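You operate a simulated robot arm through the tools that you are given. There is no shell and no other tool.

You run a simulated two-armed robot. Do the job below in one go: nothing can be reset, and whatever is moved stays where it is left.

Task
Fit the round purple plug in the grey gauge plate and pump into yellow.
Fine: needle in the yellow band; lock the black collar, blue knob shut, red handle open while you pump; shut the red handle last.

It is judged by the outcome, as a careful person would: the job done as asked, and still so three seconds after it is handed in. It fails if anything else is knocked over, pushed out of place, dropped, spilled or broken.

Robot
Two 7-joint arms with fingered hands on one trunk that stands fixed in place. Base frame: the origin is at the foot of the trunk, x ahead of it, y to its left, z up; the work surface is at about z = 0.918. Lengths are in m, angles in degrees, forces in N, time in s.
The left shoulder is at [0.07, 0.139, 1.108], the right one opposite. With the tool pointing down near the work surface each hand reaches from about 0.46 to 0.84 m from the base axis, measured 20 degrees to its own side. Payload 3.9 kg a hand.
The TCP of each hand is the grasp point between the finger pads, 0.029 m short of the fingertips. In the tool frame z runs along the fingers and y along their closing line. The gripper opens to 0.1 m; its body begins 0.034 m behind the TCP. The gripper is a hand of 5 fingers: y runs from the thumb to the fingers, the wrist lies at [-0.015, -0.105, -0.177] in the tool frame, and closing takes about 1.5 s.
Orientation is told as [roll, pitch, yaw] about the base's x, y, z axes, in that order, counted from this pose: with the fingers straight down and the wrist toward the robot, the tool's x, y and z point along [0, 1, 0], [1, 0, 0] and [0, 0, -1] of the base frame.

Tools
- The arms move only by the tool arm_command. It takes "left_increments", "right_increments" or both (then of equal length, played together; a hand with none holds still); each is a list of rows, each a list of 2 entries, a list of its own where there are three numbers: the turn, a rotation vector about the base's x, y, z in rad, then the shift along the base's x, y, z in m. In form: [[[ax, ay, az], [tx, ty, tz]], ...]. A call has 1 to 20 rows; each row is the pose to reach, as a shift and turn from the pose commanded when the call began. "left_grip" and "right_grip" are, for a hand that has rows, the closure, from 0 (fully open) to 1 (shut), set as the call begins (left out, the last holds). Rows are played at 5 a second. More than 0.05 m and 8.6 degrees between two rows, or a gripper value outside its range, and nothing of the call is played. A pose out of reach is approached as far as the arm can. The call stops where the force on the tool passes 80 N (or 10 N more than at its start, if that is more) or the arm is blocked; 0.2 s more then pass. The fingers move at their own pace (about 0.153 m/s each) and stop on an object; they squeeze with about 24 N. The grip force told is the motor's: it shows also when the fingers shut on nothing. Time passes only in rows, and 0.2 s behind the last, so rows that repeat a pose let the fingers close. It gives the time, the measured TCP pose, the force on the tool (base axes), the opening and the grip force at its end, in the units of the frame above (readings bear some noise), with the torque about the TCP (base axes, N m) and any sound that the robot's microphone picked up.
- Cameras (640 x 400 px; columns grow to the right, rows downward): "scene" is now at [0.1246, 0.0414, 1.4375]; the picture's right is [0.34, -0.94, 0.00], its down [-0.46, -0.17, -0.87] and it looks along [0.82, 0.30, -0.49] (base axes); focal length 302 px, centre (320, 200). "left" rides on the left gripper at [-0.066, -0.086, -0.121] in its tool frame; the picture's right is [-0.76, -0.31, 0.58], its down [0.59, -0.70, 0.40] and it looks along [0.28, 0.64, 0.71] (tool axes); focal length 247 px, centre (320, 200). "right" rides on the right gripper at [0.065, -0.086, -0.121] in its tool frame; the picture's right is [-0.76, 0.31, -0.58], its down [-0.59, -0.70, 0.40] and it looks along [-0.28, 0.64, 0.71] (tool axes); focal length 247 px, centre (320, 200).
- get_image(camera): a new picture of that camera. It takes no simulated time.
- slide_trunk(by): slides the trunk up (or, below 0, down) by that many m; the arms and the scene camera ride with it, the base frame stays. It gives what a move gives, with no picture.
- set_fingers(index, middle, ring, little, thumb_bend, thumb_turn, hand): sets how far each is bent, from 0 (flat) to 1 (curled in); at 0.3 the hand is open as for a grip, at 0.7 the pads meet at the TCP. One left out holds its place. A second passes; each finger stops where it meets its share of the squeeze, and holds until it gets a number again. A gripper value or a shape takes the hand back. It gives what a move gives, with no picture; readings hold the bend of each and the force on index, middle, ring, little, thumb and palm. thumb_turn goes from beside the hand (0) to across from the fingers (1), as for a grip.
- preshape(shape, hand): the hand has 5 fingers and takes this shape, open, in about a second: jaw (thumb against the fingers, like two jaws); tri (thumb and two fingers); tip (a fingertip pinch); poke (one finger out to press); point (the index stretched); flat (the hand flat); cup (the hand cupped); fist (a fist). The gripper value then closes the fingers along that shape, each until it touches; the sizes above hold for jaw. It gives what a move gives, with no picture.
- aim_head(pan, tilt): turns the head with the scene camera to pan (to the left, within 86 degrees either way) and tilt (down, from -29 to 69), counted from straight ahead of the robot. It gives what a move gives.
- locate(camera, pixels): there is no depth. For up to 12 entries [column, row, z] of the newest picture of that camera ("zoom" is the newest enlarged one), the place [x, y] in the base frame at which the ray of that pixel passes the height z, good to about 0.002 m, but the place of the scene camera against the robot may be out by one fixed shift of up to 0.025 m in any direction. It takes no simulated time.
- inspect(camera, box): a new picture of the part [left, top, right, bottom] of that camera's present view, enlarged. It takes no simulated time.
- close_job(): hands the job in; it is judged then, once.

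Leave the grippers open and the arms clear of the work at the hand-in unless told otherwise.

The tools are called after ">>>" as a command line: name --argument value ..., lists and objects as JSON in quotes. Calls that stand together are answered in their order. arm_command: Moves the arms, as the interface text tells. Its arguments: {"type":"object","properties":{"left_increments":{"type":"array","items":{"type":"array"}},"left_grip":{"type":"number"},"right_increments":{"type":"array","items":{"type":"array"}},"right_grip":{"type":"number"}},"required":[]} The other tools are called the same way: slide_trunk (by) moves the trunk up or down; preshape (shape, hand) gives the hand a shape; set_fingers (index, middle, ring, little, thumb_bend, thumb_turn, hand) moves the fingers one by one; aim_head (pan, tilt) turns the head that bears the scene camera; get_image (camera) takes a picture; locate (camera, pixels) gives the place at which the rays of pixels pass given heights; inspect (camera, box) takes an enlarged picture of a part of a camera's view; close_job () hands the job in.

At the start:

```text
t: 0.0
left_tcp_pos: [0.4037, 0.4427, 1.2407]
left_orientation: [0.0, 0.1, 22.9]
left_force: [-0.4, 1.4, -0.2]
left_moment: [-0.01, 0.0, 0.01]
left_finger_gap: 0.0996
left_gripper_force: 0.0
left_shape: jaw
left_bend: [0.3, 0.3, 0.3, 0.3, 0.3, 0.98]
left_finger forces: [0.0, 0.1, 0.0, 0.0, 0.0, 0.1]
right_tcp_pos: [0.4329, -0.0012, 1.305]
right_orientation: [0.0, 0.0, 23.0]
right_force: [0.8, -0.2, -0.1]
right_moment: [0.02, 0.02, 0.01]
right_finger_gap: 0.0997
right_gripper_force: 0.1
right_shape: jaw
right_bend: [0.3, 0.3, 0.3, 0.3, 0.3, 0.98]
right_finger forces: [0.0, 0.0, 0.1, 0.1, 0.0, 0.0]
trunk travel left (down, up): [-0.75, 0.09]
head pan, tilt (commanded): [20.1, 29.6]
```

scene: 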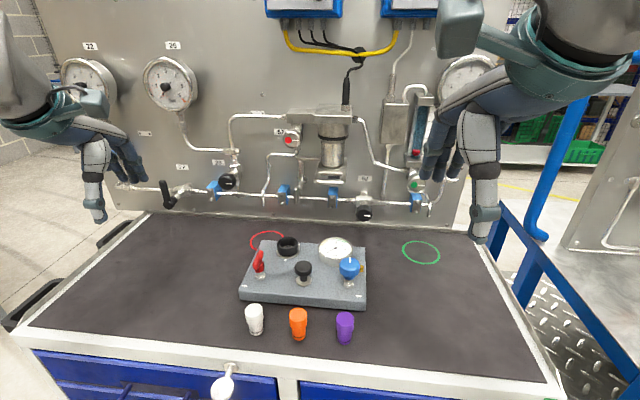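
right: 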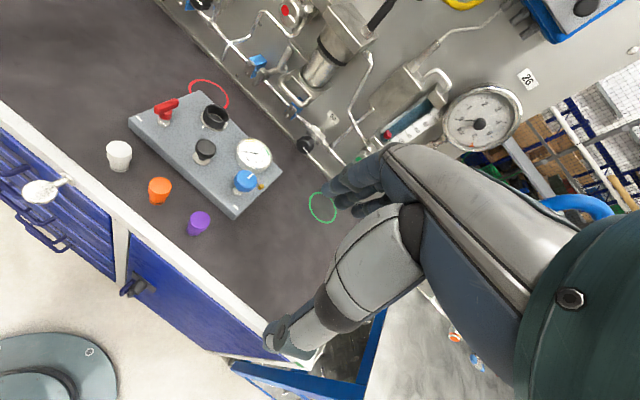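
left: 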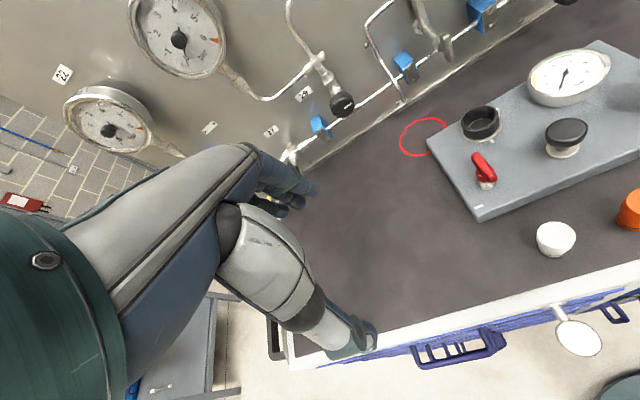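

I see the grey plate with a red handle, black collar, black pump button, gauge and blue knob, and three plugs in front of it (white, orange, purple). I'll enlarge the plate and the plugs first.

>>> inspect --camera "scene" --box '[220, 220, 400, 350]'

>>> inspect --camera "right" --box '[90, 70, 300, 250]'

>>> inspect --camera "left" --box '[390, 30, 640, 270]'

```text
3.08 times, centred on (310, 285) of scene
```

zoom: 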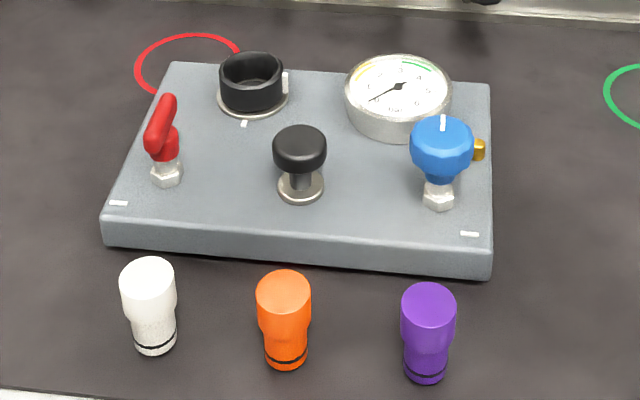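

```text
2.22 times, centred on (195, 160) of right
```

zoom: 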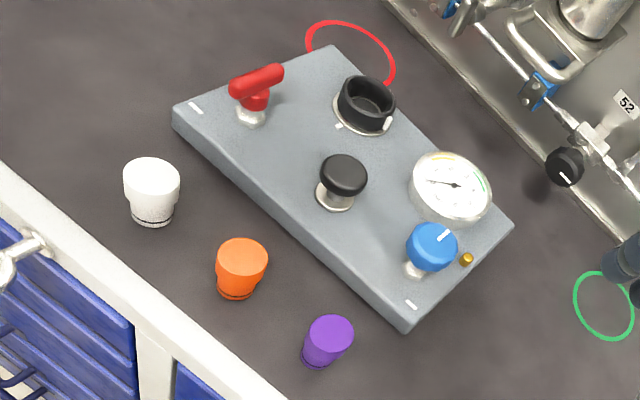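

```text
1.67 times, centred on (515, 150) of left
```

zoom: 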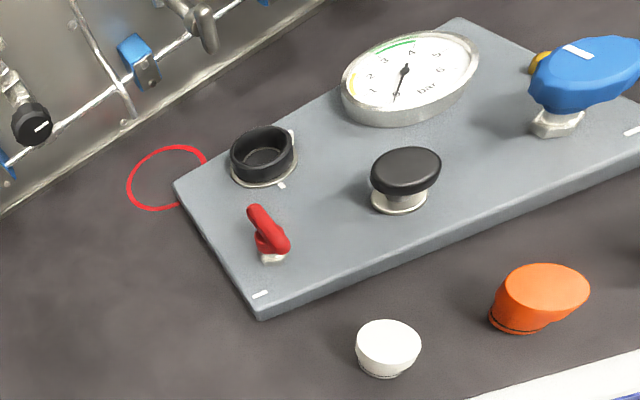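

Next I'll get rough positions from the right-hand camera: plug tops and bases, plate corners and the fittings, each at a few guessed heights.

>>> get_image --camera "right"

>>> locate --camera "right" --pixels '[[194, 232, 0.918], [201, 217, 0.97], [159, 203, 0.918], [119, 170, 0.918], [129, 122, 0.918], [235, 218, 0.918], [282, 175, 0.918], [214, 118, 0.97], [205, 145, 0.98], [254, 154, 0.97], [246, 179, 0.98], [165, 105, 0.98]]'

>>> get_image --camera "scene"

>>> locate --camera "scene" --pixels '[[343, 341, 0.918], [345, 318, 0.97], [298, 338, 0.918], [255, 333, 0.918], [239, 299, 0.918], [366, 309, 0.918], [288, 244, 0.97], [302, 267, 0.98], [335, 245, 0.97], [348, 262, 0.98], [258, 258, 0.98]]'

```text
taken
```

right: 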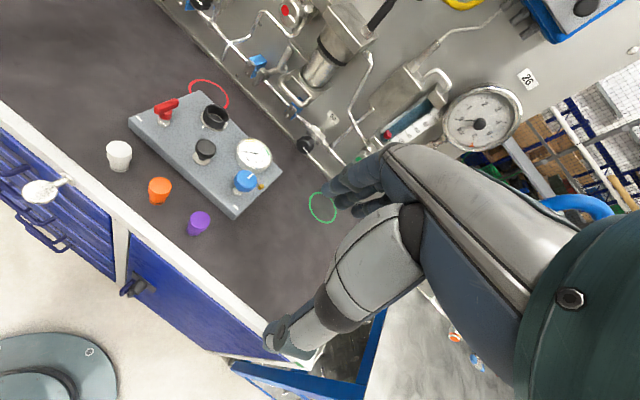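

```text
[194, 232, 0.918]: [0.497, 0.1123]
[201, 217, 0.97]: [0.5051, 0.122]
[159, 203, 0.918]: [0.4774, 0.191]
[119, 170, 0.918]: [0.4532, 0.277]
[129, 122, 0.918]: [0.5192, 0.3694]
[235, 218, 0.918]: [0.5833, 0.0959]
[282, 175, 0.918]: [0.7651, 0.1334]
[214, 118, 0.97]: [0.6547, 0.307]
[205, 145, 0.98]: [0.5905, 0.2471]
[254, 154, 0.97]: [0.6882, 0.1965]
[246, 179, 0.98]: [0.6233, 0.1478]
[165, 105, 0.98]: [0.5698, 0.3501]
```

```text
taken
```

scene: 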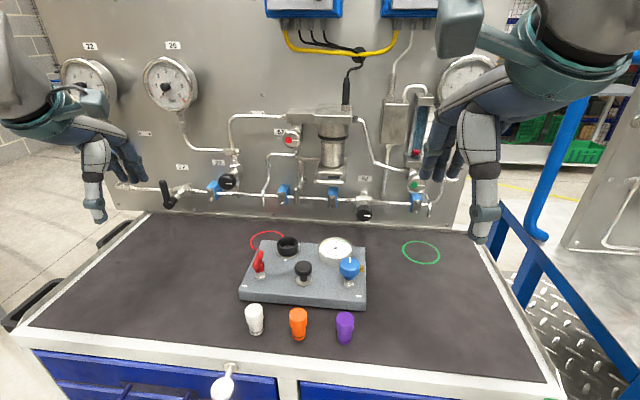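

```text
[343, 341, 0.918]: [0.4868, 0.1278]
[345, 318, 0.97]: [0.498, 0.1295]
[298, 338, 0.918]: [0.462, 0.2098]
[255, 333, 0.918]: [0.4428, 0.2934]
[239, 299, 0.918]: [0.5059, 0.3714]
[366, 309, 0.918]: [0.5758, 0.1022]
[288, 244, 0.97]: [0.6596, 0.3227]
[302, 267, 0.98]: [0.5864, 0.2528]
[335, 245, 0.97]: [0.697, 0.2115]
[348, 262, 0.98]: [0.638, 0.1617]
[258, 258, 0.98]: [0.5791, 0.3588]
```

Both cameras agree the plate sits around x 0.52–0.77, y 0.10–0.37, and the purple plug is near (0.497, 0.113). Next I'll move the right hand in closer and high above the plate so its camera can show the marks on the fittings.

>>> arm_command --right_increments '[[[0, 0, 0], [0.008, 0.021, -0.023]], [[0, 0, 0], [0.017, 0.043, -0.046]], [[0, 0, 0], [0.025, 0.064, -0.069]], [[0, 0, 0], [0.033, 0.085, -0.092]], [[0, 0, 0], [0.042, 0.107, -0.115]], [[0, 0, 0], [0.05, 0.128, -0.138]], [[0, 0, 0], [0.058, 0.15, -0.16]], [[0, 0, 0], [0.067, 0.171, -0.175]]]'

>>> get_image --camera "right"

```text
t: 1.8
left_tcp_pos: [0.405, 0.443, 1.2398]
left_orientation: [0.0, 0.1, 22.9]
left_force: [0.3, 0.6, 0.3]
left_moment: [-0.04, -0.03, 0.0]
left_finger_gap: 0.0995
left_gripper_force: 0.1
left_shape: jaw
left_bend: [0.3, 0.3, 0.3, 0.3, 0.3, 0.98]
left_finger forces: [0.0, 0.1, 0.0, 0.0, 0.1, 0.0]
right_tcp_pos: [0.5025, 0.1723, 1.1323]
right_orientation: [-0.1, 0.2, 22.9]
right_force: [0.6, 0.3, -0.4]
right_moment: [-0.03, 0.03, 0.0]
right_finger_gap: 0.0997
right_gripper_force: 0.1
right_shape: jaw
right_bend: [0.3, 0.3, 0.3, 0.3, 0.3, 0.98]
right_finger forces: [0.1, 0.0, 0.0, 0.1, 0.0, 0.0]
trunk travel left (down, up): [-0.75, 0.09]
head pan, tilt (commanded): [20.1, 29.6]
```

```text
taken
```

right: 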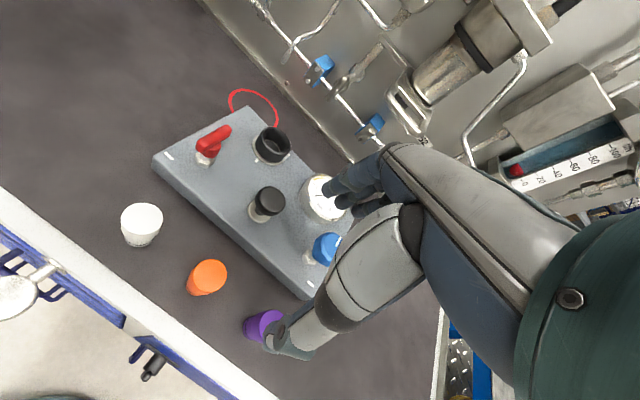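

The closer view shows the plate but the hand covers the gauge. I'll enlarge the left part of the plate and the collar from here.

>>> inspect --camera "right" --box '[180, 80, 340, 180]'

>>> inspect --camera "right" --box '[230, 160, 360, 300]'

>>> inspect --camera "right" --box '[110, 180, 310, 350]'

```text
4.00 times, centred on (260, 130) of right
```

zoom: 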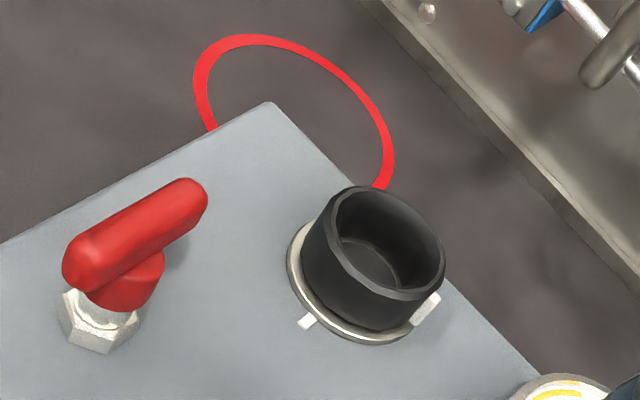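

```text
2.86 times, centred on (295, 230) of right
```

zoom: 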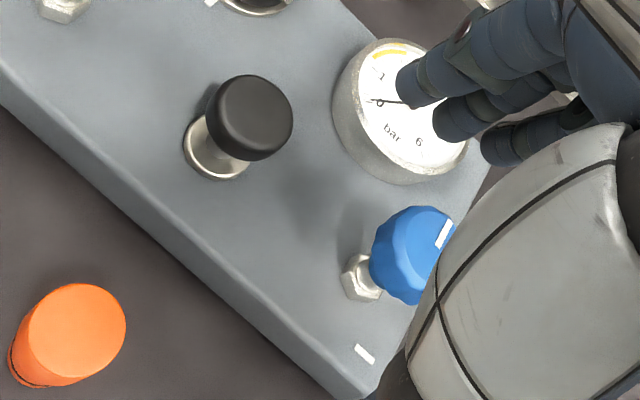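

```text
2.35 times, centred on (210, 265) of right
```

zoom: 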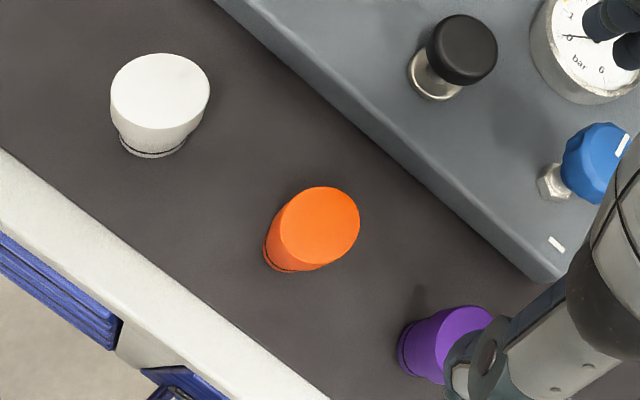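

The collar has a white tab on its right side, and the plate has a white tick in front of it. The red bar handle lies roughly front to back. The hand blocks the gauge, so I'll shift the right hand to the right and a little lower for an unblocked look at the gauge and blue knob.

>>> arm_command --right_increments '[[[0, 0, 0], [0.005, -0.04, -0.02]], [[0, 0, 0], [0.01, -0.08, -0.04]], [[0, 0, 0], [0.02, -0.11, -0.06]]]'

>>> get_image --camera "right"

>>> inspect --camera "right" --box '[180, 90, 340, 250]'

```text
t: 2.6
left_tcp_pos: [0.4052, 0.441, 1.2413]
left_orientation: [0.1, 0.0, 22.8]
left_force: [0.3, -0.3, -0.1]
left_moment: [0.01, 0.01, 0.03]
left_finger_gap: 0.0995
left_gripper_force: 0.1
left_shape: jaw
left_bend: [0.3, 0.3, 0.3, 0.3, 0.3, 0.98]
left_finger forces: [0.0, 0.0, 0.1, 0.2, 0.1, 0.0]
right_tcp_pos: [0.5184, 0.0613, 1.071]
right_orientation: [0.1, 0.1, 22.8]
right_force: [-0.5, -0.1, -0.4]
right_moment: [0.03, 0.03, 0.01]
right_finger_gap: 0.0998
right_gripper_force: 0.2
right_shape: jaw
right_bend: [0.3, 0.3, 0.3, 0.3, 0.3, 0.98]
right_finger forces: [0.0, 0.1, 0.1, 0.0, 0.0, 0.1]
trunk travel left (down, up): [-0.75, 0.09]
head pan, tilt (commanded): [20.1, 29.6]
```

```text
taken
```

right: 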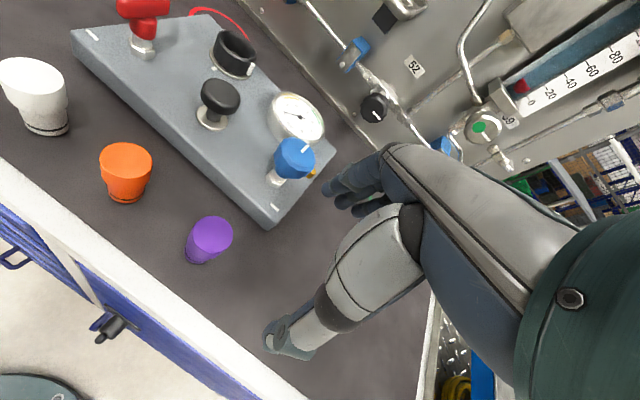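

```text
2.50 times, centred on (260, 170) of right
```

zoom: 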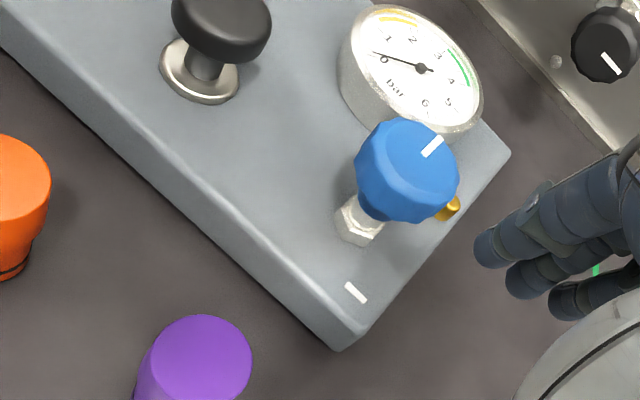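

The gauge runs 0–6 bar with a yellow band around 1–2, and the needle is at 0. The blue knob has a brass bleed outlet beside it. I'll measure rays of several points from this view at two heights each, so I can triangulate heights after another view.

>>> locate --camera "zoom" --pixels '[[356, 293, 0.93], [356, 293, 0.96], [420, 69, 0.95], [420, 69, 0.99], [338, 333, 0.93], [338, 333, 0.96], [200, 362, 0.95], [200, 362, 0.99], [432, 147, 0.96], [432, 147, 1.0], [512, 152, 0.93], [512, 152, 0.96]]'

>>> inspect --camera "right" --box '[70, 0, 270, 125]'

>>> locate --camera "right" --pixels '[[92, 34, 0.93], [92, 34, 0.96]]'

```text
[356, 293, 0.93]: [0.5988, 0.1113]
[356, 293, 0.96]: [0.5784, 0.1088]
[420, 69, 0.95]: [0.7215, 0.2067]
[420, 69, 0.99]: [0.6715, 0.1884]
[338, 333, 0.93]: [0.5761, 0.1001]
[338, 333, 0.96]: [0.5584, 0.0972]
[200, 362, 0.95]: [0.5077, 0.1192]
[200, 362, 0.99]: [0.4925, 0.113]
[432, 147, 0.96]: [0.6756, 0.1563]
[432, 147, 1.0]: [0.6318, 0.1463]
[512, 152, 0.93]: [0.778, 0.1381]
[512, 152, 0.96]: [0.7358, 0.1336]
```

```text
3.20 times, centred on (170, 62) of right
```

zoom: 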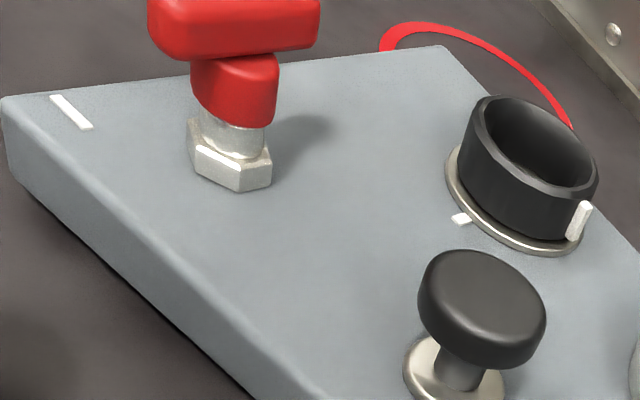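

```text
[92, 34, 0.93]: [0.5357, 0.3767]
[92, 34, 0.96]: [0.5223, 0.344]
```

The red bar handle sits on a hex fitting, with a white tick at the plate's left front corner. I'll bring the left hand closer so its camera shows the red handle and the collar well.

>>> arm_command --left_increments '[[[0, 0, 0], [0.017, -0.012, -0.04]], [[0, 0, 0], [0.034, -0.023, -0.08]], [[0, 0, 0], [0.051, -0.035, -0.12]], [[0, 0, 0], [0.068, -0.046, -0.16]]]'

>>> get_image --camera "left"

>>> inspect --camera "left" --box '[340, 60, 540, 250]'

```text
t: 3.6
left_tcp_pos: [0.4301, 0.4286, 1.0778]
left_orientation: [-0.1, -0.1, 22.9]
left_force: [0.0, 0.6, -0.1]
left_moment: [-0.02, 0.01, -0.03]
left_finger_gap: 0.0998
left_gripper_force: 0.2
left_shape: jaw
left_bend: [0.3, 0.3, 0.3, 0.3, 0.3, 0.98]
left_finger forces: [0.1, 0.0, 0.0, 0.1, 0.0, 0.1]
left hand out of reach, approached as far as the arm can: row 2, 3, 4
right_tcp_pos: [0.5208, 0.0633, 1.0705]
right_orientation: [0.0, 0.0, 22.9]
right_force: [0.2, -0.4, -0.1]
right_moment: [-0.03, 0.04, -0.02]
right_finger_gap: 0.0997
right_gripper_force: 0.0
right_shape: jaw
right_bend: [0.3, 0.3, 0.3, 0.3, 0.3, 0.98]
right_finger forces: [0.1, 0.1, 0.0, 0.0, 0.0, 0.1]
trunk travel left (down, up): [-0.75, 0.09]
head pan, tilt (commanded): [20.1, 29.6]
```

```text
taken
```

left: 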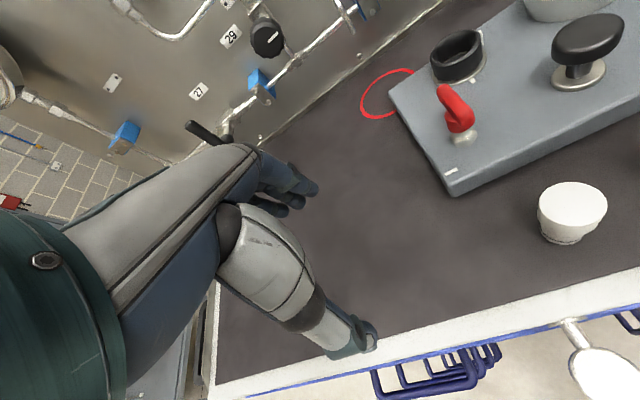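

```text
2.11 times, centred on (440, 155) of left
```

zoom: 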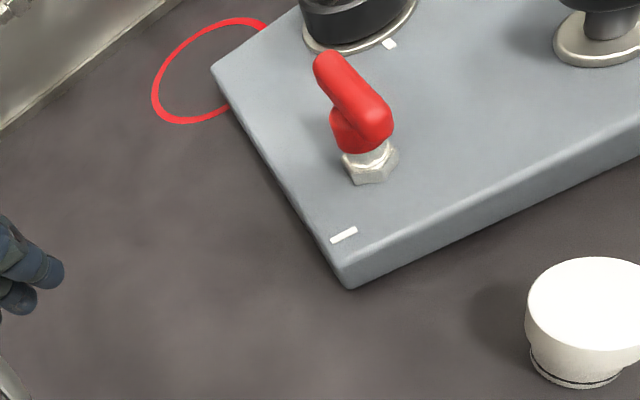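

The red handle is a T-bar centred over its stem and lies roughly front to back. I'll use the left-hand camera to measure the bar ends, hex, ticks and plate corners at two heights.

>>> locate --camera "zoom" --pixels '[[330, 64, 0.98], [330, 64, 1.0], [376, 118, 0.98], [376, 118, 1.0], [372, 170, 0.95], [344, 235, 0.95], [344, 235, 0.96], [213, 70, 0.95], [349, 270, 0.95], [390, 44, 0.95], [352, 289, 0.918], [344, 235, 0.94]]'

>>> inspect --camera "left" --box '[400, 0, 640, 150]'

```text
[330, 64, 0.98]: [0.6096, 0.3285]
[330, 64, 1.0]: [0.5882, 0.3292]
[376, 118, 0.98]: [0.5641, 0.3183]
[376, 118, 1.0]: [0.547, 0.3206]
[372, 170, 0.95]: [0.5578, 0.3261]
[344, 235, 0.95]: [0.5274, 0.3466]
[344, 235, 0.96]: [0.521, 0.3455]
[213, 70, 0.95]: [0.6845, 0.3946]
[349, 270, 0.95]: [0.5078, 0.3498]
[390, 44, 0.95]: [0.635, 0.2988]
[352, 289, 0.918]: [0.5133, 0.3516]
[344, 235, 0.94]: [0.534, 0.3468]
```

```text
2.67 times, centred on (520, 75) of left
```

zoom: 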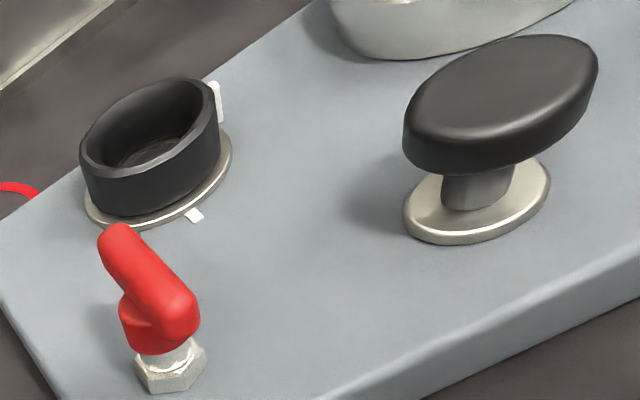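

From the two views the plate top is at z ≈ 0.959 with a yaw of about 12.3°, and the red bar lies along the plate's depth. Next I'll measure the purple plug precisely.

>>> inspect --camera "right" --box '[160, 200, 260, 275]'

>>> inspect --camera "scene" --box '[310, 290, 390, 350]'

```text
5.33 times, centred on (210, 238) of right
```

zoom: 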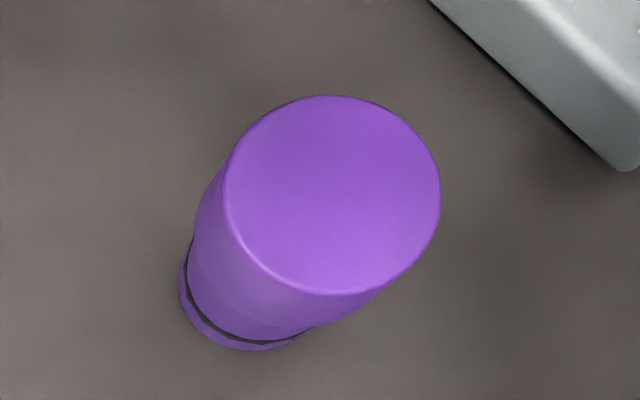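

```text
6.67 times, centred on (350, 320) of scene
```

zoom: 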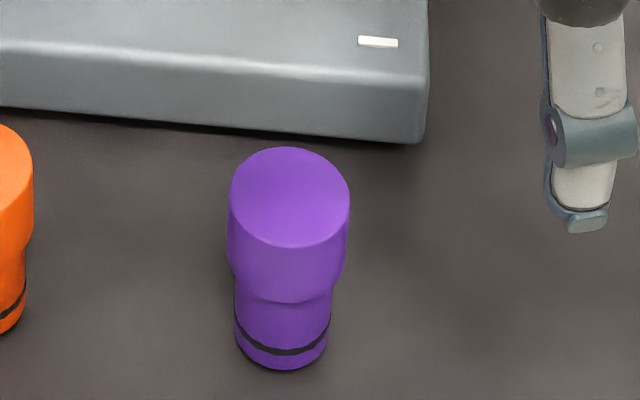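

The plug is about 33 mm across at the cap and 28 mm at the foot. I'll compute its axis and height from the right camera.

>>> locate --camera "right" --pixels '[[197.25, 253.2, 0.918], [212.25, 237.1, 0.96], [212.25, 237.1, 0.97], [212.25, 237.1, 0.98], [212.25, 237.1, 0.99]]'

>>> locate --camera "scene" --pixels '[[344.2, 341.3, 0.918], [345.3, 319.5, 0.96], [345.3, 319.5, 0.97], [345.3, 319.5, 0.98], [345.3, 319.5, 0.99]]'

```text
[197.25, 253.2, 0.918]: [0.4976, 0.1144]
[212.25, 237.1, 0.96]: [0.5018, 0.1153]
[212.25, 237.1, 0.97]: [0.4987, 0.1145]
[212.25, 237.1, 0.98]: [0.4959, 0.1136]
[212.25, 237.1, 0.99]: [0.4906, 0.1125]
```

```text
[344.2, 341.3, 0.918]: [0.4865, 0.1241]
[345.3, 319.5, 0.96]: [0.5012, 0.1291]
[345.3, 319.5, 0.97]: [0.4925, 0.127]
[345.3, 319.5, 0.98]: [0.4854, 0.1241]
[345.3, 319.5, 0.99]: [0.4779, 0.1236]
```

The purple plug's axis is at about (0.4975, 0.114), its top at z ≈ 0.976. The left arm reported out of reach on its last move and stopped at (0.430, 0.429). Before planning grasps I'll test its freedom with a small step forward and see where it ends up.

>>> arm_command --left_increments '[[[0, 0, 0], [0.04, 0.0, 0.0]], [[0, 0, 0], [0.04, 0.0, 0.0]]]'

```text
t: 4.2
left_tcp_pos: [0.439, 0.4434, 1.0771]
left_orientation: [0.1, 0.0, 22.8]
left_force: [0.0, -0.9, 1.3]
left_moment: [0.0, 0.02, -0.02]
left_finger_gap: 0.1001
left_gripper_force: 0.0
left_shape: jaw
left_bend: [0.3, 0.3, 0.3, 0.3, 0.3, 0.98]
left_finger forces: [0.1, 0.1, 0.0, 0.0, 0.1, 0.0]
left hand out of reach, approached as far as the arm can: row 1, 2
right_tcp_pos: [0.5202, 0.0623, 1.0709]
right_orientation: [0.1, 0.0, 23.0]
right_force: [0.4, -0.5, 0.0]
right_moment: [0.02, 0.0, -0.01]
right_finger_gap: 0.0996
right_gripper_force: 0.0
right_shape: jaw
right_bend: [0.3, 0.3, 0.3, 0.3, 0.3, 0.98]
right_finger forces: [0.1, 0.0, 0.0, 0.1, 0.1, 0.1]
trunk travel left (down, up): [-0.75, 0.09]
head pan, tilt (commanded): [20.1, 29.6]
```

The left arm slides along a limit instead of moving forward at this yaw. I'll try turning the left hand clockwise (toward yaw 0) in small steps, then moving it forward.

>>> arm_command --left_increments '[[[0, 0, -0.14], [0.0, 0.0, 0.0]], [[0, 0, -0.28], [0.0, 0.0, 0.0]], [[0, 0, -0.4], [0.0, 0.0, 0.0]], [[0, 0, -0.4], [0.03, 0.0, 0.0]]]'

```text
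t: 5.2
left_tcp_pos: [0.472, 0.4443, 1.0776]
left_orientation: [0.0, 0.0, -0.1]
left_force: [0.0, -0.5, -0.6]
left_moment: [-0.01, 0.02, 0.03]
left_finger_gap: 0.0999
left_gripper_force: 0.1
left_shape: jaw
left_bend: [0.3, 0.3, 0.3, 0.3, 0.3, 0.98]
left_finger forces: [0.0, 0.0, 0.1, 0.0, 0.0, 0.0]
right_tcp_pos: [0.5212, 0.0621, 1.0701]
right_orientation: [0.1, 0.1, 22.9]
right_force: [-0.4, 0.2, -0.5]
right_moment: [0.0, 0.03, -0.05]
right_finger_gap: 0.0999
right_gripper_force: 0.1
right_shape: jaw
right_bend: [0.3, 0.3, 0.3, 0.3, 0.3, 0.98]
right_finger forces: [0.0, 0.0, 0.1, 0.1, 0.0, 0.0]
trunk travel left (down, up): [-0.75, 0.09]
head pan, tilt (commanded): [20.1, 29.6]
```

At yaw 0 the left arm moves freely, so it needs lower yaw values. Now I'll check whether the right hand can reach above the collar at about (0.655, 0.305). It stays high, and this also gives a steep view into the collar.

>>> arm_command --right_increments '[[[0, 0, 0], [0.017, 0.03, 0.03]], [[0, 0, 0], [0.034, 0.06, 0.03]], [[0, 0, 0], [0.051, 0.09, 0.03]], [[0, 0, 0], [0.067, 0.122, 0.03]], [[0, 0, 0], [0.084, 0.152, 0.03]], [[0, 0, 0], [0.1, 0.182, 0.03]], [[0, 0, 0], [0.117, 0.212, 0.03]], [[0, 0, 0], [0.134, 0.243, 0.03]]]'

>>> get_image --camera "right"

```text
t: 7.0
left_tcp_pos: [0.4696, 0.4457, 1.0769]
left_orientation: [-0.1, 0.0, 0.0]
left_force: [-0.2, 0.0, 0.0]
left_moment: [-0.03, 0.01, 0.02]
left_finger_gap: 0.0999
left_gripper_force: 0.1
left_shape: jaw
left_bend: [0.3, 0.3, 0.3, 0.3, 0.3, 0.98]
left_finger forces: [0.0, 0.0, 0.0, 0.0, 0.0, 0.0]
right_tcp_pos: [0.6134, 0.2379, 1.0959]
right_orientation: [0.0, -0.1, 22.9]
right_force: [0.2, 0.2, 0.4]
right_moment: [0.0, 0.01, -0.04]
right_finger_gap: 0.0998
right_gripper_force: 0.1
right_shape: jaw
right_bend: [0.3, 0.3, 0.3, 0.3, 0.3, 0.98]
right_finger forces: [0.0, 0.0, 0.0, 0.0, 0.1, 0.2]
right hand out of reach, approached as far as the arm can: row 6, 7, 8
trunk travel left (down, up): [-0.75, 0.09]
head pan, tilt (commanded): [20.1, 29.6]
```

```text
taken
```

right: 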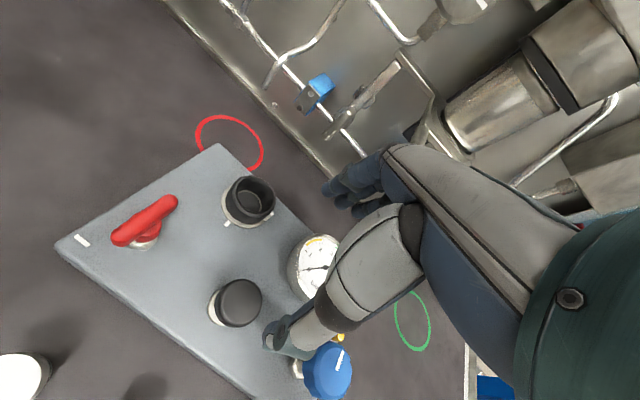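

The right hand can't reach the collar at this yaw, so the left hand will do the plug and collar. This view does look down into the collar well, so I'll enlarge it and the rest of the plate.

>>> inspect --camera "right" --box '[200, 160, 300, 240]'

>>> locate --camera "right" --pixels '[[252, 199, 0.98], [252, 199, 0.99], [252, 199, 1.0], [241, 298, 0.98], [241, 298, 0.99], [241, 298, 1.0], [81, 241, 0.958], [226, 224, 0.958]]'

>>> inspect --camera "right" --box '[60, 180, 300, 330]'

```text
5.00 times, centred on (250, 200) of right
```

zoom: 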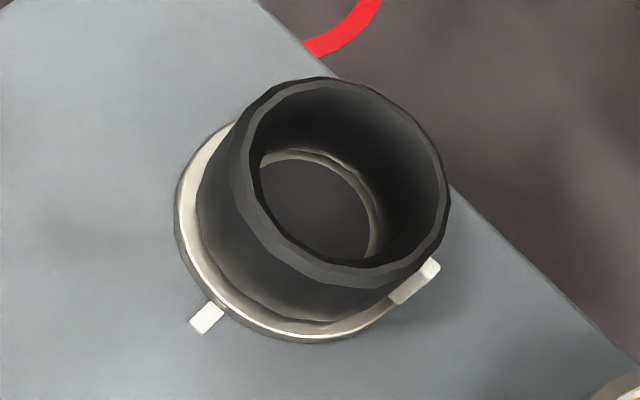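

```text
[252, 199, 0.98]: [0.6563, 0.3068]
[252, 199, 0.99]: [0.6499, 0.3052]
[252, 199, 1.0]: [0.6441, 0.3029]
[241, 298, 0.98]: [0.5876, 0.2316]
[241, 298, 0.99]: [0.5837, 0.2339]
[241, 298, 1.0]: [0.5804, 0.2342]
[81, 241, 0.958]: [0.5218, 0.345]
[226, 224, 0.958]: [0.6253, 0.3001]
```

```text
2.67 times, centred on (180, 255) of right
```

zoom: 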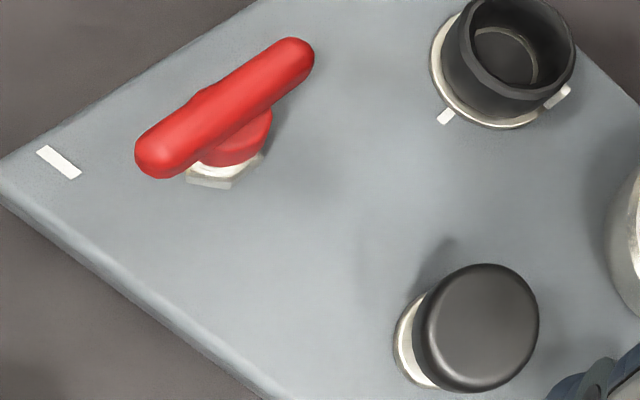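

Inside the collar is a silver-rimmed socket hole about the size of the plug's foot. The collar's white tab is on its right, and the plate tick sits straight in front of it, about a quarter turn clockwise away. The left camera should show the same points, so I'll use it to triangulate heights.

>>> get_image --camera "left"

>>> inspect --camera "left" --box '[320, 20, 520, 145]'

>>> locate --camera "right" --pixels '[[254, 196.6, 0.98], [254, 196.6, 1.0], [269, 216, 0.965], [269, 216, 0.975], [113, 238, 1.0], [176, 203, 1.0], [113, 238, 0.98], [176, 203, 0.98]]'

```text
taken
```

left: 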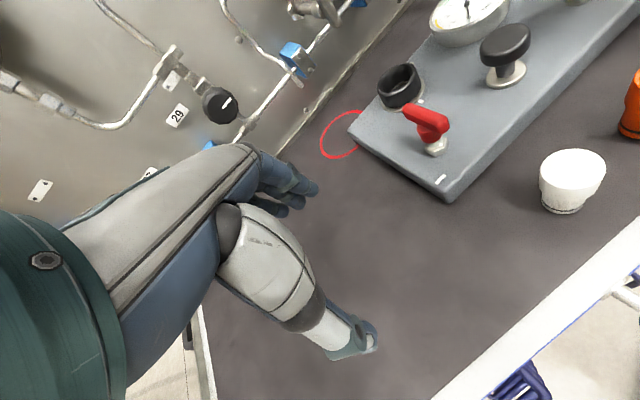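

```text
3.20 times, centred on (420, 82) of left
```

zoom: 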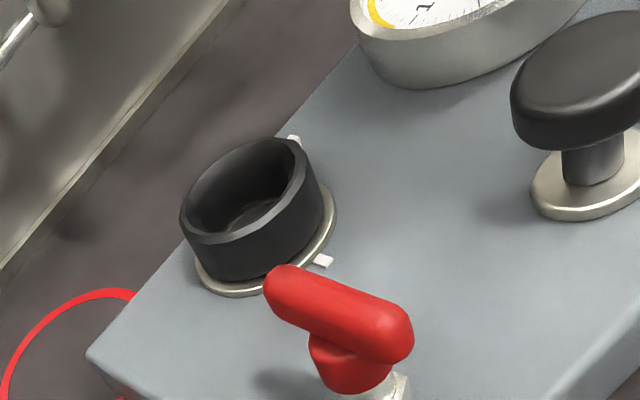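

```text
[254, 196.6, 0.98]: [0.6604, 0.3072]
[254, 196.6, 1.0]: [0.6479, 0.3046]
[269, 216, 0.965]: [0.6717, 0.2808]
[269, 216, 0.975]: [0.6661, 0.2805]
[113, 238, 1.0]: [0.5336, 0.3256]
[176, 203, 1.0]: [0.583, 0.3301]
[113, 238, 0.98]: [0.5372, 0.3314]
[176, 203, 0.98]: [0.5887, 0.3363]
```

I'll intersect the left-camera rays for the collar top centre, tab, tick and red bar.

>>> locate --camera "zoom" --pixels '[[244, 191, 0.97], [244, 191, 0.98], [244, 191, 0.99], [244, 191, 1.0], [295, 141, 0.975], [322, 262, 0.958], [268, 280, 0.98], [268, 280, 1.0], [405, 345, 0.98], [405, 345, 1.0], [318, 385, 0.99], [590, 70, 0.99]]'

```text
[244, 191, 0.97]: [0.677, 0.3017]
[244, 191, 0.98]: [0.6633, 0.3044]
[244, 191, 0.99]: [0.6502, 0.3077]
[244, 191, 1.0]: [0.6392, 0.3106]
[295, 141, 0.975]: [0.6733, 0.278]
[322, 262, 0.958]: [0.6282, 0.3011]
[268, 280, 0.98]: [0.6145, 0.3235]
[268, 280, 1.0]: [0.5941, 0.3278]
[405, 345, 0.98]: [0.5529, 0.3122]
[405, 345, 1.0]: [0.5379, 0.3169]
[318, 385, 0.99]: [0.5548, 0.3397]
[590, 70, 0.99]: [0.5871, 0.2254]
```

The rays meet at collar axis ≈ (0.657, 0.306), top z ≈ 0.985. The tab points plate-right and the tick plate-front. Next I'll retract the right hand up and to the right, clear of the work.

>>> arm_command --right_increments '[[[0, 0, 0], [-0.01, -0.01, 0.03]], [[0, 0, 0], [-0.025, -0.045, 0.05]], [[0, 0, 0], [-0.04, -0.09, 0.06]], [[0, 0, 0], [-0.06, -0.135, 0.07]], [[0, 0, 0], [-0.08, -0.18, 0.08]], [[0, 0, 0], [-0.1, -0.22, 0.09]], [[0, 0, 0], [-0.115, -0.265, 0.1]], [[0, 0, 0], [-0.13, -0.31, 0.1]], [[0, 0, 0], [-0.145, -0.35, 0.1]], [[0, 0, 0], [-0.16, -0.388, 0.1]]]'

```text
refused: row 4 steps farther than a row can; nothing moved
```

Row 4's step was slightly too long, so I'll resend with smaller steps.

>>> arm_command --right_increments '[[[0, 0, 0], [-0.01, -0.01, 0.03]], [[0, 0, 0], [-0.025, -0.045, 0.05]], [[0, 0, 0], [-0.04, -0.085, 0.06]], [[0, 0, 0], [-0.055, -0.125, 0.07]], [[0, 0, 0], [-0.07, -0.165, 0.08]], [[0, 0, 0], [-0.09, -0.205, 0.09]], [[0, 0, 0], [-0.11, -0.245, 0.1]], [[0, 0, 0], [-0.125, -0.285, 0.1]], [[0, 0, 0], [-0.14, -0.325, 0.1]], [[0, 0, 0], [-0.155, -0.365, 0.1]], [[0, 0, 0], [-0.16, -0.388, 0.1]]]'

```text
t: 9.4
left_tcp_pos: [0.4704, 0.4462, 1.0768]
left_orientation: [-0.1, 0.0, 0.0]
left_force: [0.1, 0.6, 0.9]
left_moment: [0.01, -0.01, -0.01]
left_finger_gap: 0.0998
left_gripper_force: 0.1
left_shape: jaw
left_bend: [0.3, 0.3, 0.3, 0.3, 0.3, 0.98]
left_finger forces: [0.1, 0.1, 0.0, 0.0, 0.0, 0.0]
right_tcp_pos: [0.4572, -0.1222, 1.1932]
right_orientation: [0.0, 0.1, 22.9]
right_force: [0.4, -0.4, -0.6]
right_moment: [-0.04, -0.01, 0.03]
right_finger_gap: 0.0998
right_gripper_force: 0.1
right_shape: jaw
right_bend: [0.3, 0.3, 0.3, 0.3, 0.3, 0.98]
right_finger forces: [0.1, 0.1, 0.0, 0.0, 0.1, 0.1]
right hand out of reach, approached as far as the arm can: row 11
trunk travel left (down, up): [-0.75, 0.09]
head pan, tilt (commanded): [20.1, 29.6]
```

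The right hand is clear. Now I'll bring the left hand high over the purple plug while turning it clockwise to about yaw −60.

>>> arm_command --left_increments '[[[0, 0, -0.1], [0.003, -0.033, 0.01]], [[0, 0, -0.2], [0.006, -0.066, 0.02]], [[0, 0, -0.3], [0.009, -0.1, 0.025]], [[0, 0, -0.4], [0.012, -0.133, 0.025]], [[0, 0, -0.5], [0.015, -0.166, 0.025]], [[0, 0, -0.6], [0.018, -0.2, 0.025]], [[0, 0, -0.7], [0.02, -0.233, 0.025]], [[0, 0, -0.8], [0.022, -0.266, 0.025]], [[0, 0, -0.9], [0.025, -0.3, 0.025]], [[0, 0, -1.05], [0.027, -0.332, 0.025]]]'

>>> get_image --camera "left"

>>> get_image --camera "scene"

```text
t: 11.6
left_tcp_pos: [0.4989, 0.1093, 1.1007]
left_orientation: [0.0, 0.0, -60.3]
left_force: [1.1, 0.2, 0.2]
left_moment: [-0.04, 0.0, -0.01]
left_finger_gap: 0.1
left_gripper_force: 0.1
left_shape: jaw
left_bend: [0.3, 0.3, 0.3, 0.3, 0.3, 0.98]
left_finger forces: [0.1, 0.1, 0.1, 0.1, 0.0, 0.0]
right_tcp_pos: [0.4568, -0.1231, 1.1931]
right_orientation: [0.1, 0.1, 22.8]
right_force: [-0.5, 0.8, 0.2]
right_moment: [0.01, 0.05, 0.05]
right_finger_gap: 0.0998
right_gripper_force: 0.0
right_shape: jaw
right_bend: [0.3, 0.3, 0.3, 0.3, 0.3, 0.98]
right_finger forces: [0.0, 0.1, 0.0, 0.0, 0.0, 0.0]
trunk travel left (down, up): [-0.75, 0.09]
head pan, tilt (commanded): [20.1, 29.6]
```

```text
taken
```

left: 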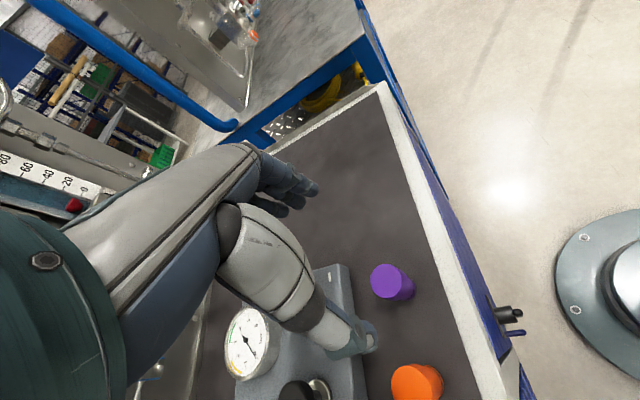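

```text
taken
```

scene: 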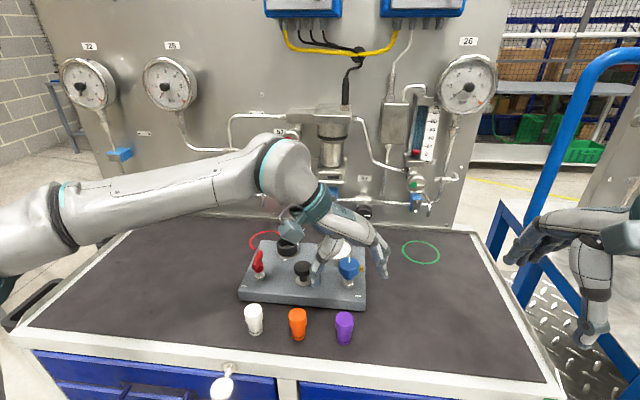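

The left hand is above the plug, which I see at about (390, 282) in its camera. I'll enlarge it and refine the plug's position from this camera.

>>> inspect --camera "left" --box '[350, 250, 430, 310]'

>>> locate --camera "left" --pixels '[[386, 281, 0.97], [386, 281, 0.976], [386, 281, 0.982], [418, 384, 0.97]]'

```text
6.67 times, centred on (390, 280) of left
```

zoom: 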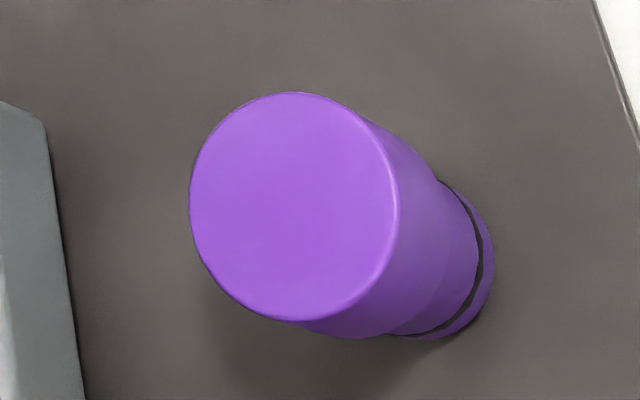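

```text
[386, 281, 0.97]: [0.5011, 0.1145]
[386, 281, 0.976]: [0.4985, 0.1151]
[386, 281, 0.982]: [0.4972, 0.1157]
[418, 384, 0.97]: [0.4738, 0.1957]
```

The plug's top centre is at (0.498, 0.115). With four fingers side by side, the ring and little fingers would reach over the plate's front edge. I'll switch to the three-finger shape and look at the hand.

>>> preshape --shape "tri" --hand "left"

>>> get_image --camera "left"

>>> inspect --camera "scene" --box '[260, 180, 420, 320]'

>>> get_image --camera "right"

```text
t: 12.5
left_tcp_pos: [0.4977, 0.1129, 1.1028]
left_orientation: [0.0, 0.1, -60.1]
left_force: [-0.5, -0.1, -0.3]
left_moment: [-0.03, 0.01, 0.02]
left_finger_gap: 0.0996
left_gripper_force: 0.2
left_shape: tri
left_bend: [0.3, 0.3, 0.99, 0.99, 0.3, 0.98]
left_finger forces: [0.0, 0.0, 0.0, 0.0, 0.1, 0.0]
right_tcp_pos: [0.4551, -0.1226, 1.1928]
right_orientation: [0.1, 0.0, 22.8]
right_force: [0.2, -0.2, 0.3]
right_moment: [0.02, -0.01, 0.01]
right_finger_gap: 0.0995
right_gripper_force: 0.1
right_shape: jaw
right_bend: [0.3, 0.3, 0.3, 0.3, 0.3, 0.98]
right_finger forces: [0.0, 0.0, 0.0, 0.0, 0.0, 0.1]
trunk travel left (down, up): [-0.75, 0.09]
head pan, tilt (commanded): [20.1, 29.6]
```

```text
taken
```

left: 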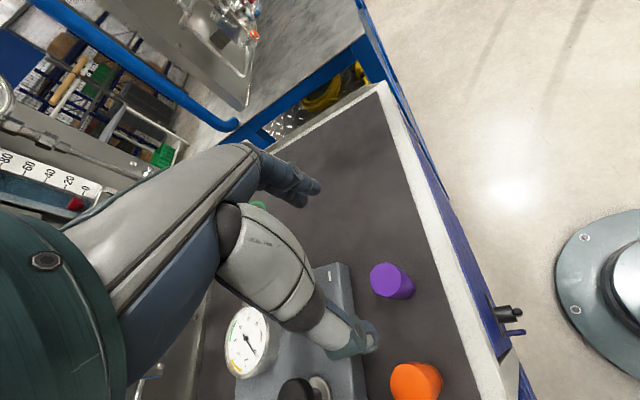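

```text
2.86 times, centred on (340, 250) of scene
```

zoom: 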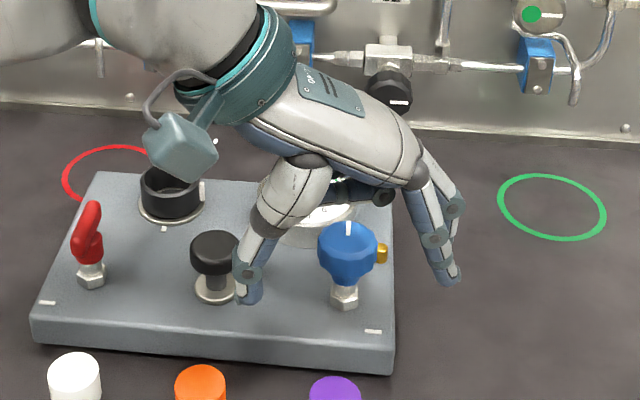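

```text
taken
```

right: 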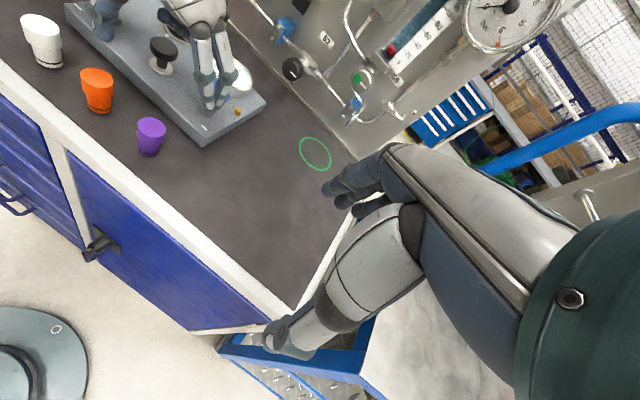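

The ring and little fingers are now curled away. I'll turn the hand a further 15° so thumb and fingers close along the plate edge, half-close the gap, and lower to z ≈ 1.03, still above the plug.

>>> arm_command --left_increments '[[[0, 0, -0.13], [0.0, 0.001, -0.02]], [[0, 0, -0.26], [0.0, 0.002, -0.045]], [[0, 0, -0.26], [0.0, 0.002, -0.07]], [[0, 0, -0.26], [0.0, 0.002, -0.07]], [[0, 0, -0.26], [0.0, 0.002, -0.07]]]' --left_grip 0.4

>>> get_image --camera "left"

>>> inspect --camera "scene" --box '[260, 200, 420, 350]'

>>> inspect --camera "right" --box '[60, 0, 280, 180]'

```text
t: 13.7
left_tcp_pos: [0.4979, 0.1122, 1.0334]
left_orientation: [0.0, 0.0, -75.1]
left_force: [0.6, -0.1, 0.7]
left_moment: [-0.04, 0.02, 0.0]
left_finger_gap: 0.0603
left_gripper_force: 0.1
left_shape: tri
left_bend: [0.39, 0.39, 0.99, 0.99, 0.3, 1.0]
left_finger forces: [0.1, 0.0, 0.0, 0.0, 0.0, 0.1]
right_tcp_pos: [0.4544, -0.1225, 1.1921]
right_orientation: [0.1, 0.0, 23.0]
right_force: [-0.1, -0.2, -0.5]
right_moment: [-0.01, 0.02, -0.06]
right_finger_gap: 0.0999
right_gripper_force: 0.0
right_shape: jaw
right_bend: [0.3, 0.3, 0.3, 0.3, 0.3, 0.98]
right_finger forces: [0.0, 0.0, 0.1, 0.0, 0.1, 0.0]
trunk travel left (down, up): [-0.75, 0.09]
head pan, tilt (commanded): [20.1, 29.6]
```

```text
taken
```

left: 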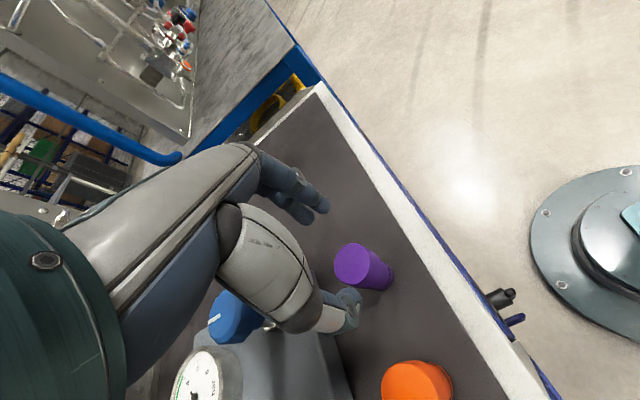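

```text
2.67 times, centred on (340, 275) of scene
```

zoom: 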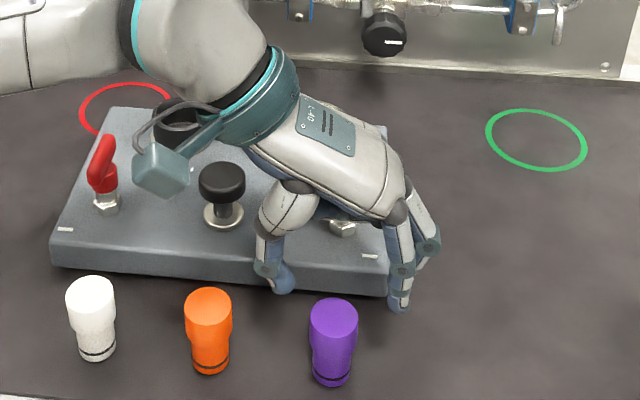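

```text
2.22 times, centred on (170, 90) of right
```

zoom: 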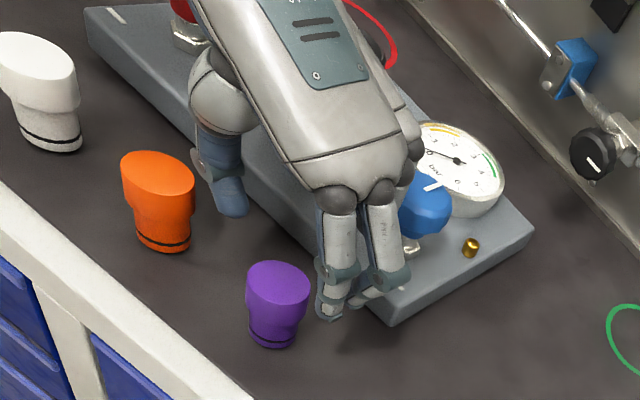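

The hand is over the plug with a 60 mm gap. I'll check the alignment once more from the left camera before going down.

>>> inspect --camera "left" --box '[310, 230, 410, 300]'

>>> locate --camera "left" --pixels '[[351, 263, 0.976], [351, 263, 0.97]]'

```text
5.71 times, centred on (360, 265) of left
```

zoom: 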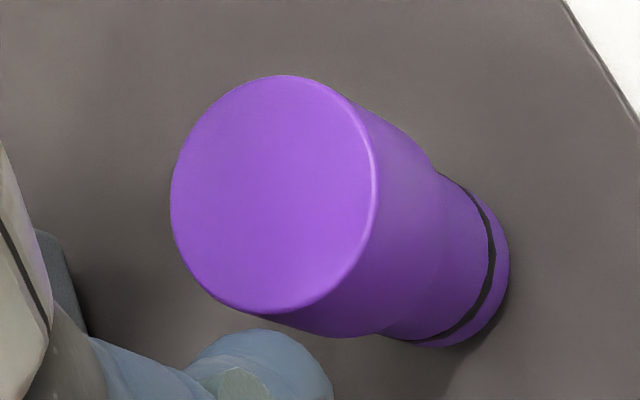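

```text
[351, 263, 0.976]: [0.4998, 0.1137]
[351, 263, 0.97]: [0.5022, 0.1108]
```

The plug's centre is within about 2 mm of the hand. I'll nudge over and lower so the fingertips hold only the top ~18 mm of the cap (TCP z ≈ 0.986), without closing yet.

>>> arm_command --left_increments '[[[0, 0, 0], [0.0008, 0.002, -0.015]], [[0, 0, 0], [0.0008, 0.002, -0.03]], [[0, 0, 0], [0.0008, 0.002, -0.047]], [[0, 0, 0], [0.0008, 0.002, -0.047]]]'

>>> get_image --camera "left"

>>> inspect --camera "right" --box '[60, 40, 240, 180]'

>>> inspect --camera "scene" --box '[290, 230, 410, 350]'

```text
t: 14.7
left_tcp_pos: [0.4986, 0.1138, 0.9843]
left_orientation: [0.1, 0.1, -75.1]
left_force: [-0.2, -0.7, -0.7]
left_moment: [0.0, 0.0, -0.01]
left_finger_gap: 0.0603
left_gripper_force: 0.0
left_shape: tri
left_bend: [0.39, 0.39, 0.99, 0.99, 0.3, 1.0]
left_finger forces: [0.1, 0.0, 0.1, 0.1, 0.0, 0.0]
right_tcp_pos: [0.4555, -0.123, 1.1937]
right_orientation: [0.0, 0.0, 22.9]
right_force: [-0.2, 0.2, -0.5]
right_moment: [0.01, 0.0, 0.0]
right_finger_gap: 0.1
right_gripper_force: 0.1
right_shape: jaw
right_bend: [0.3, 0.3, 0.3, 0.3, 0.3, 0.98]
right_finger forces: [0.0, 0.0, 0.0, 0.0, 0.0, 0.1]
trunk travel left (down, up): [-0.75, 0.09]
head pan, tilt (commanded): [20.1, 29.6]
```

```text
taken
```

left: 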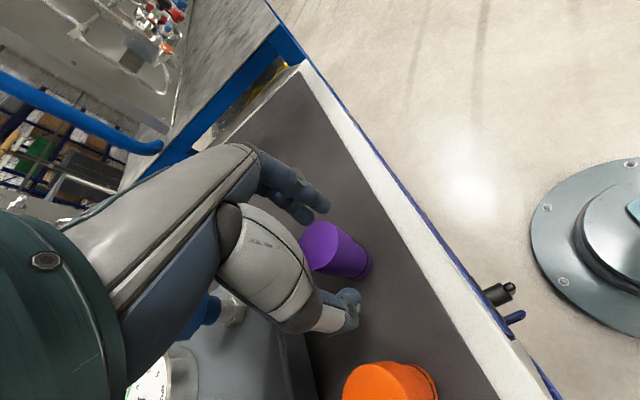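

```text
2.86 times, centred on (150, 110) of right
```

zoom: 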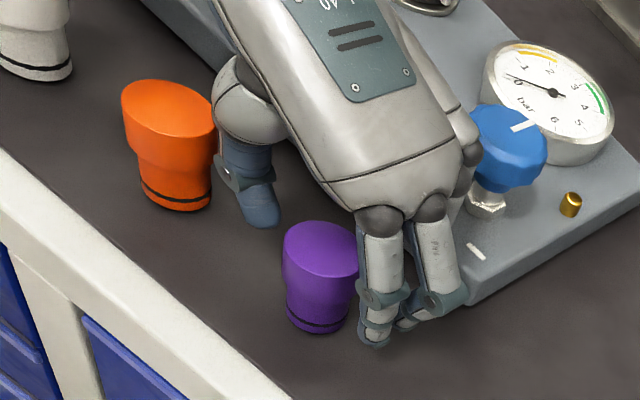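

```text
3.33 times, centred on (350, 290) of scene
```

zoom: 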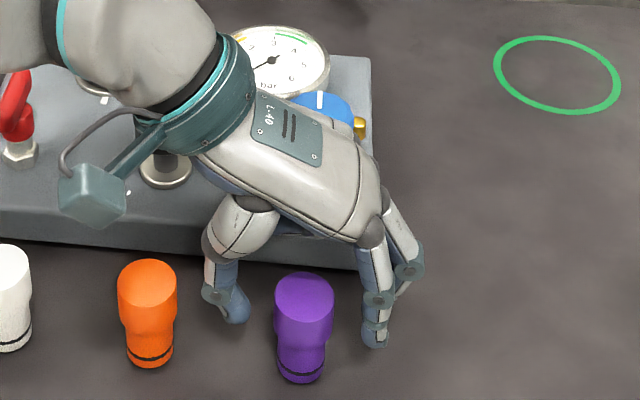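

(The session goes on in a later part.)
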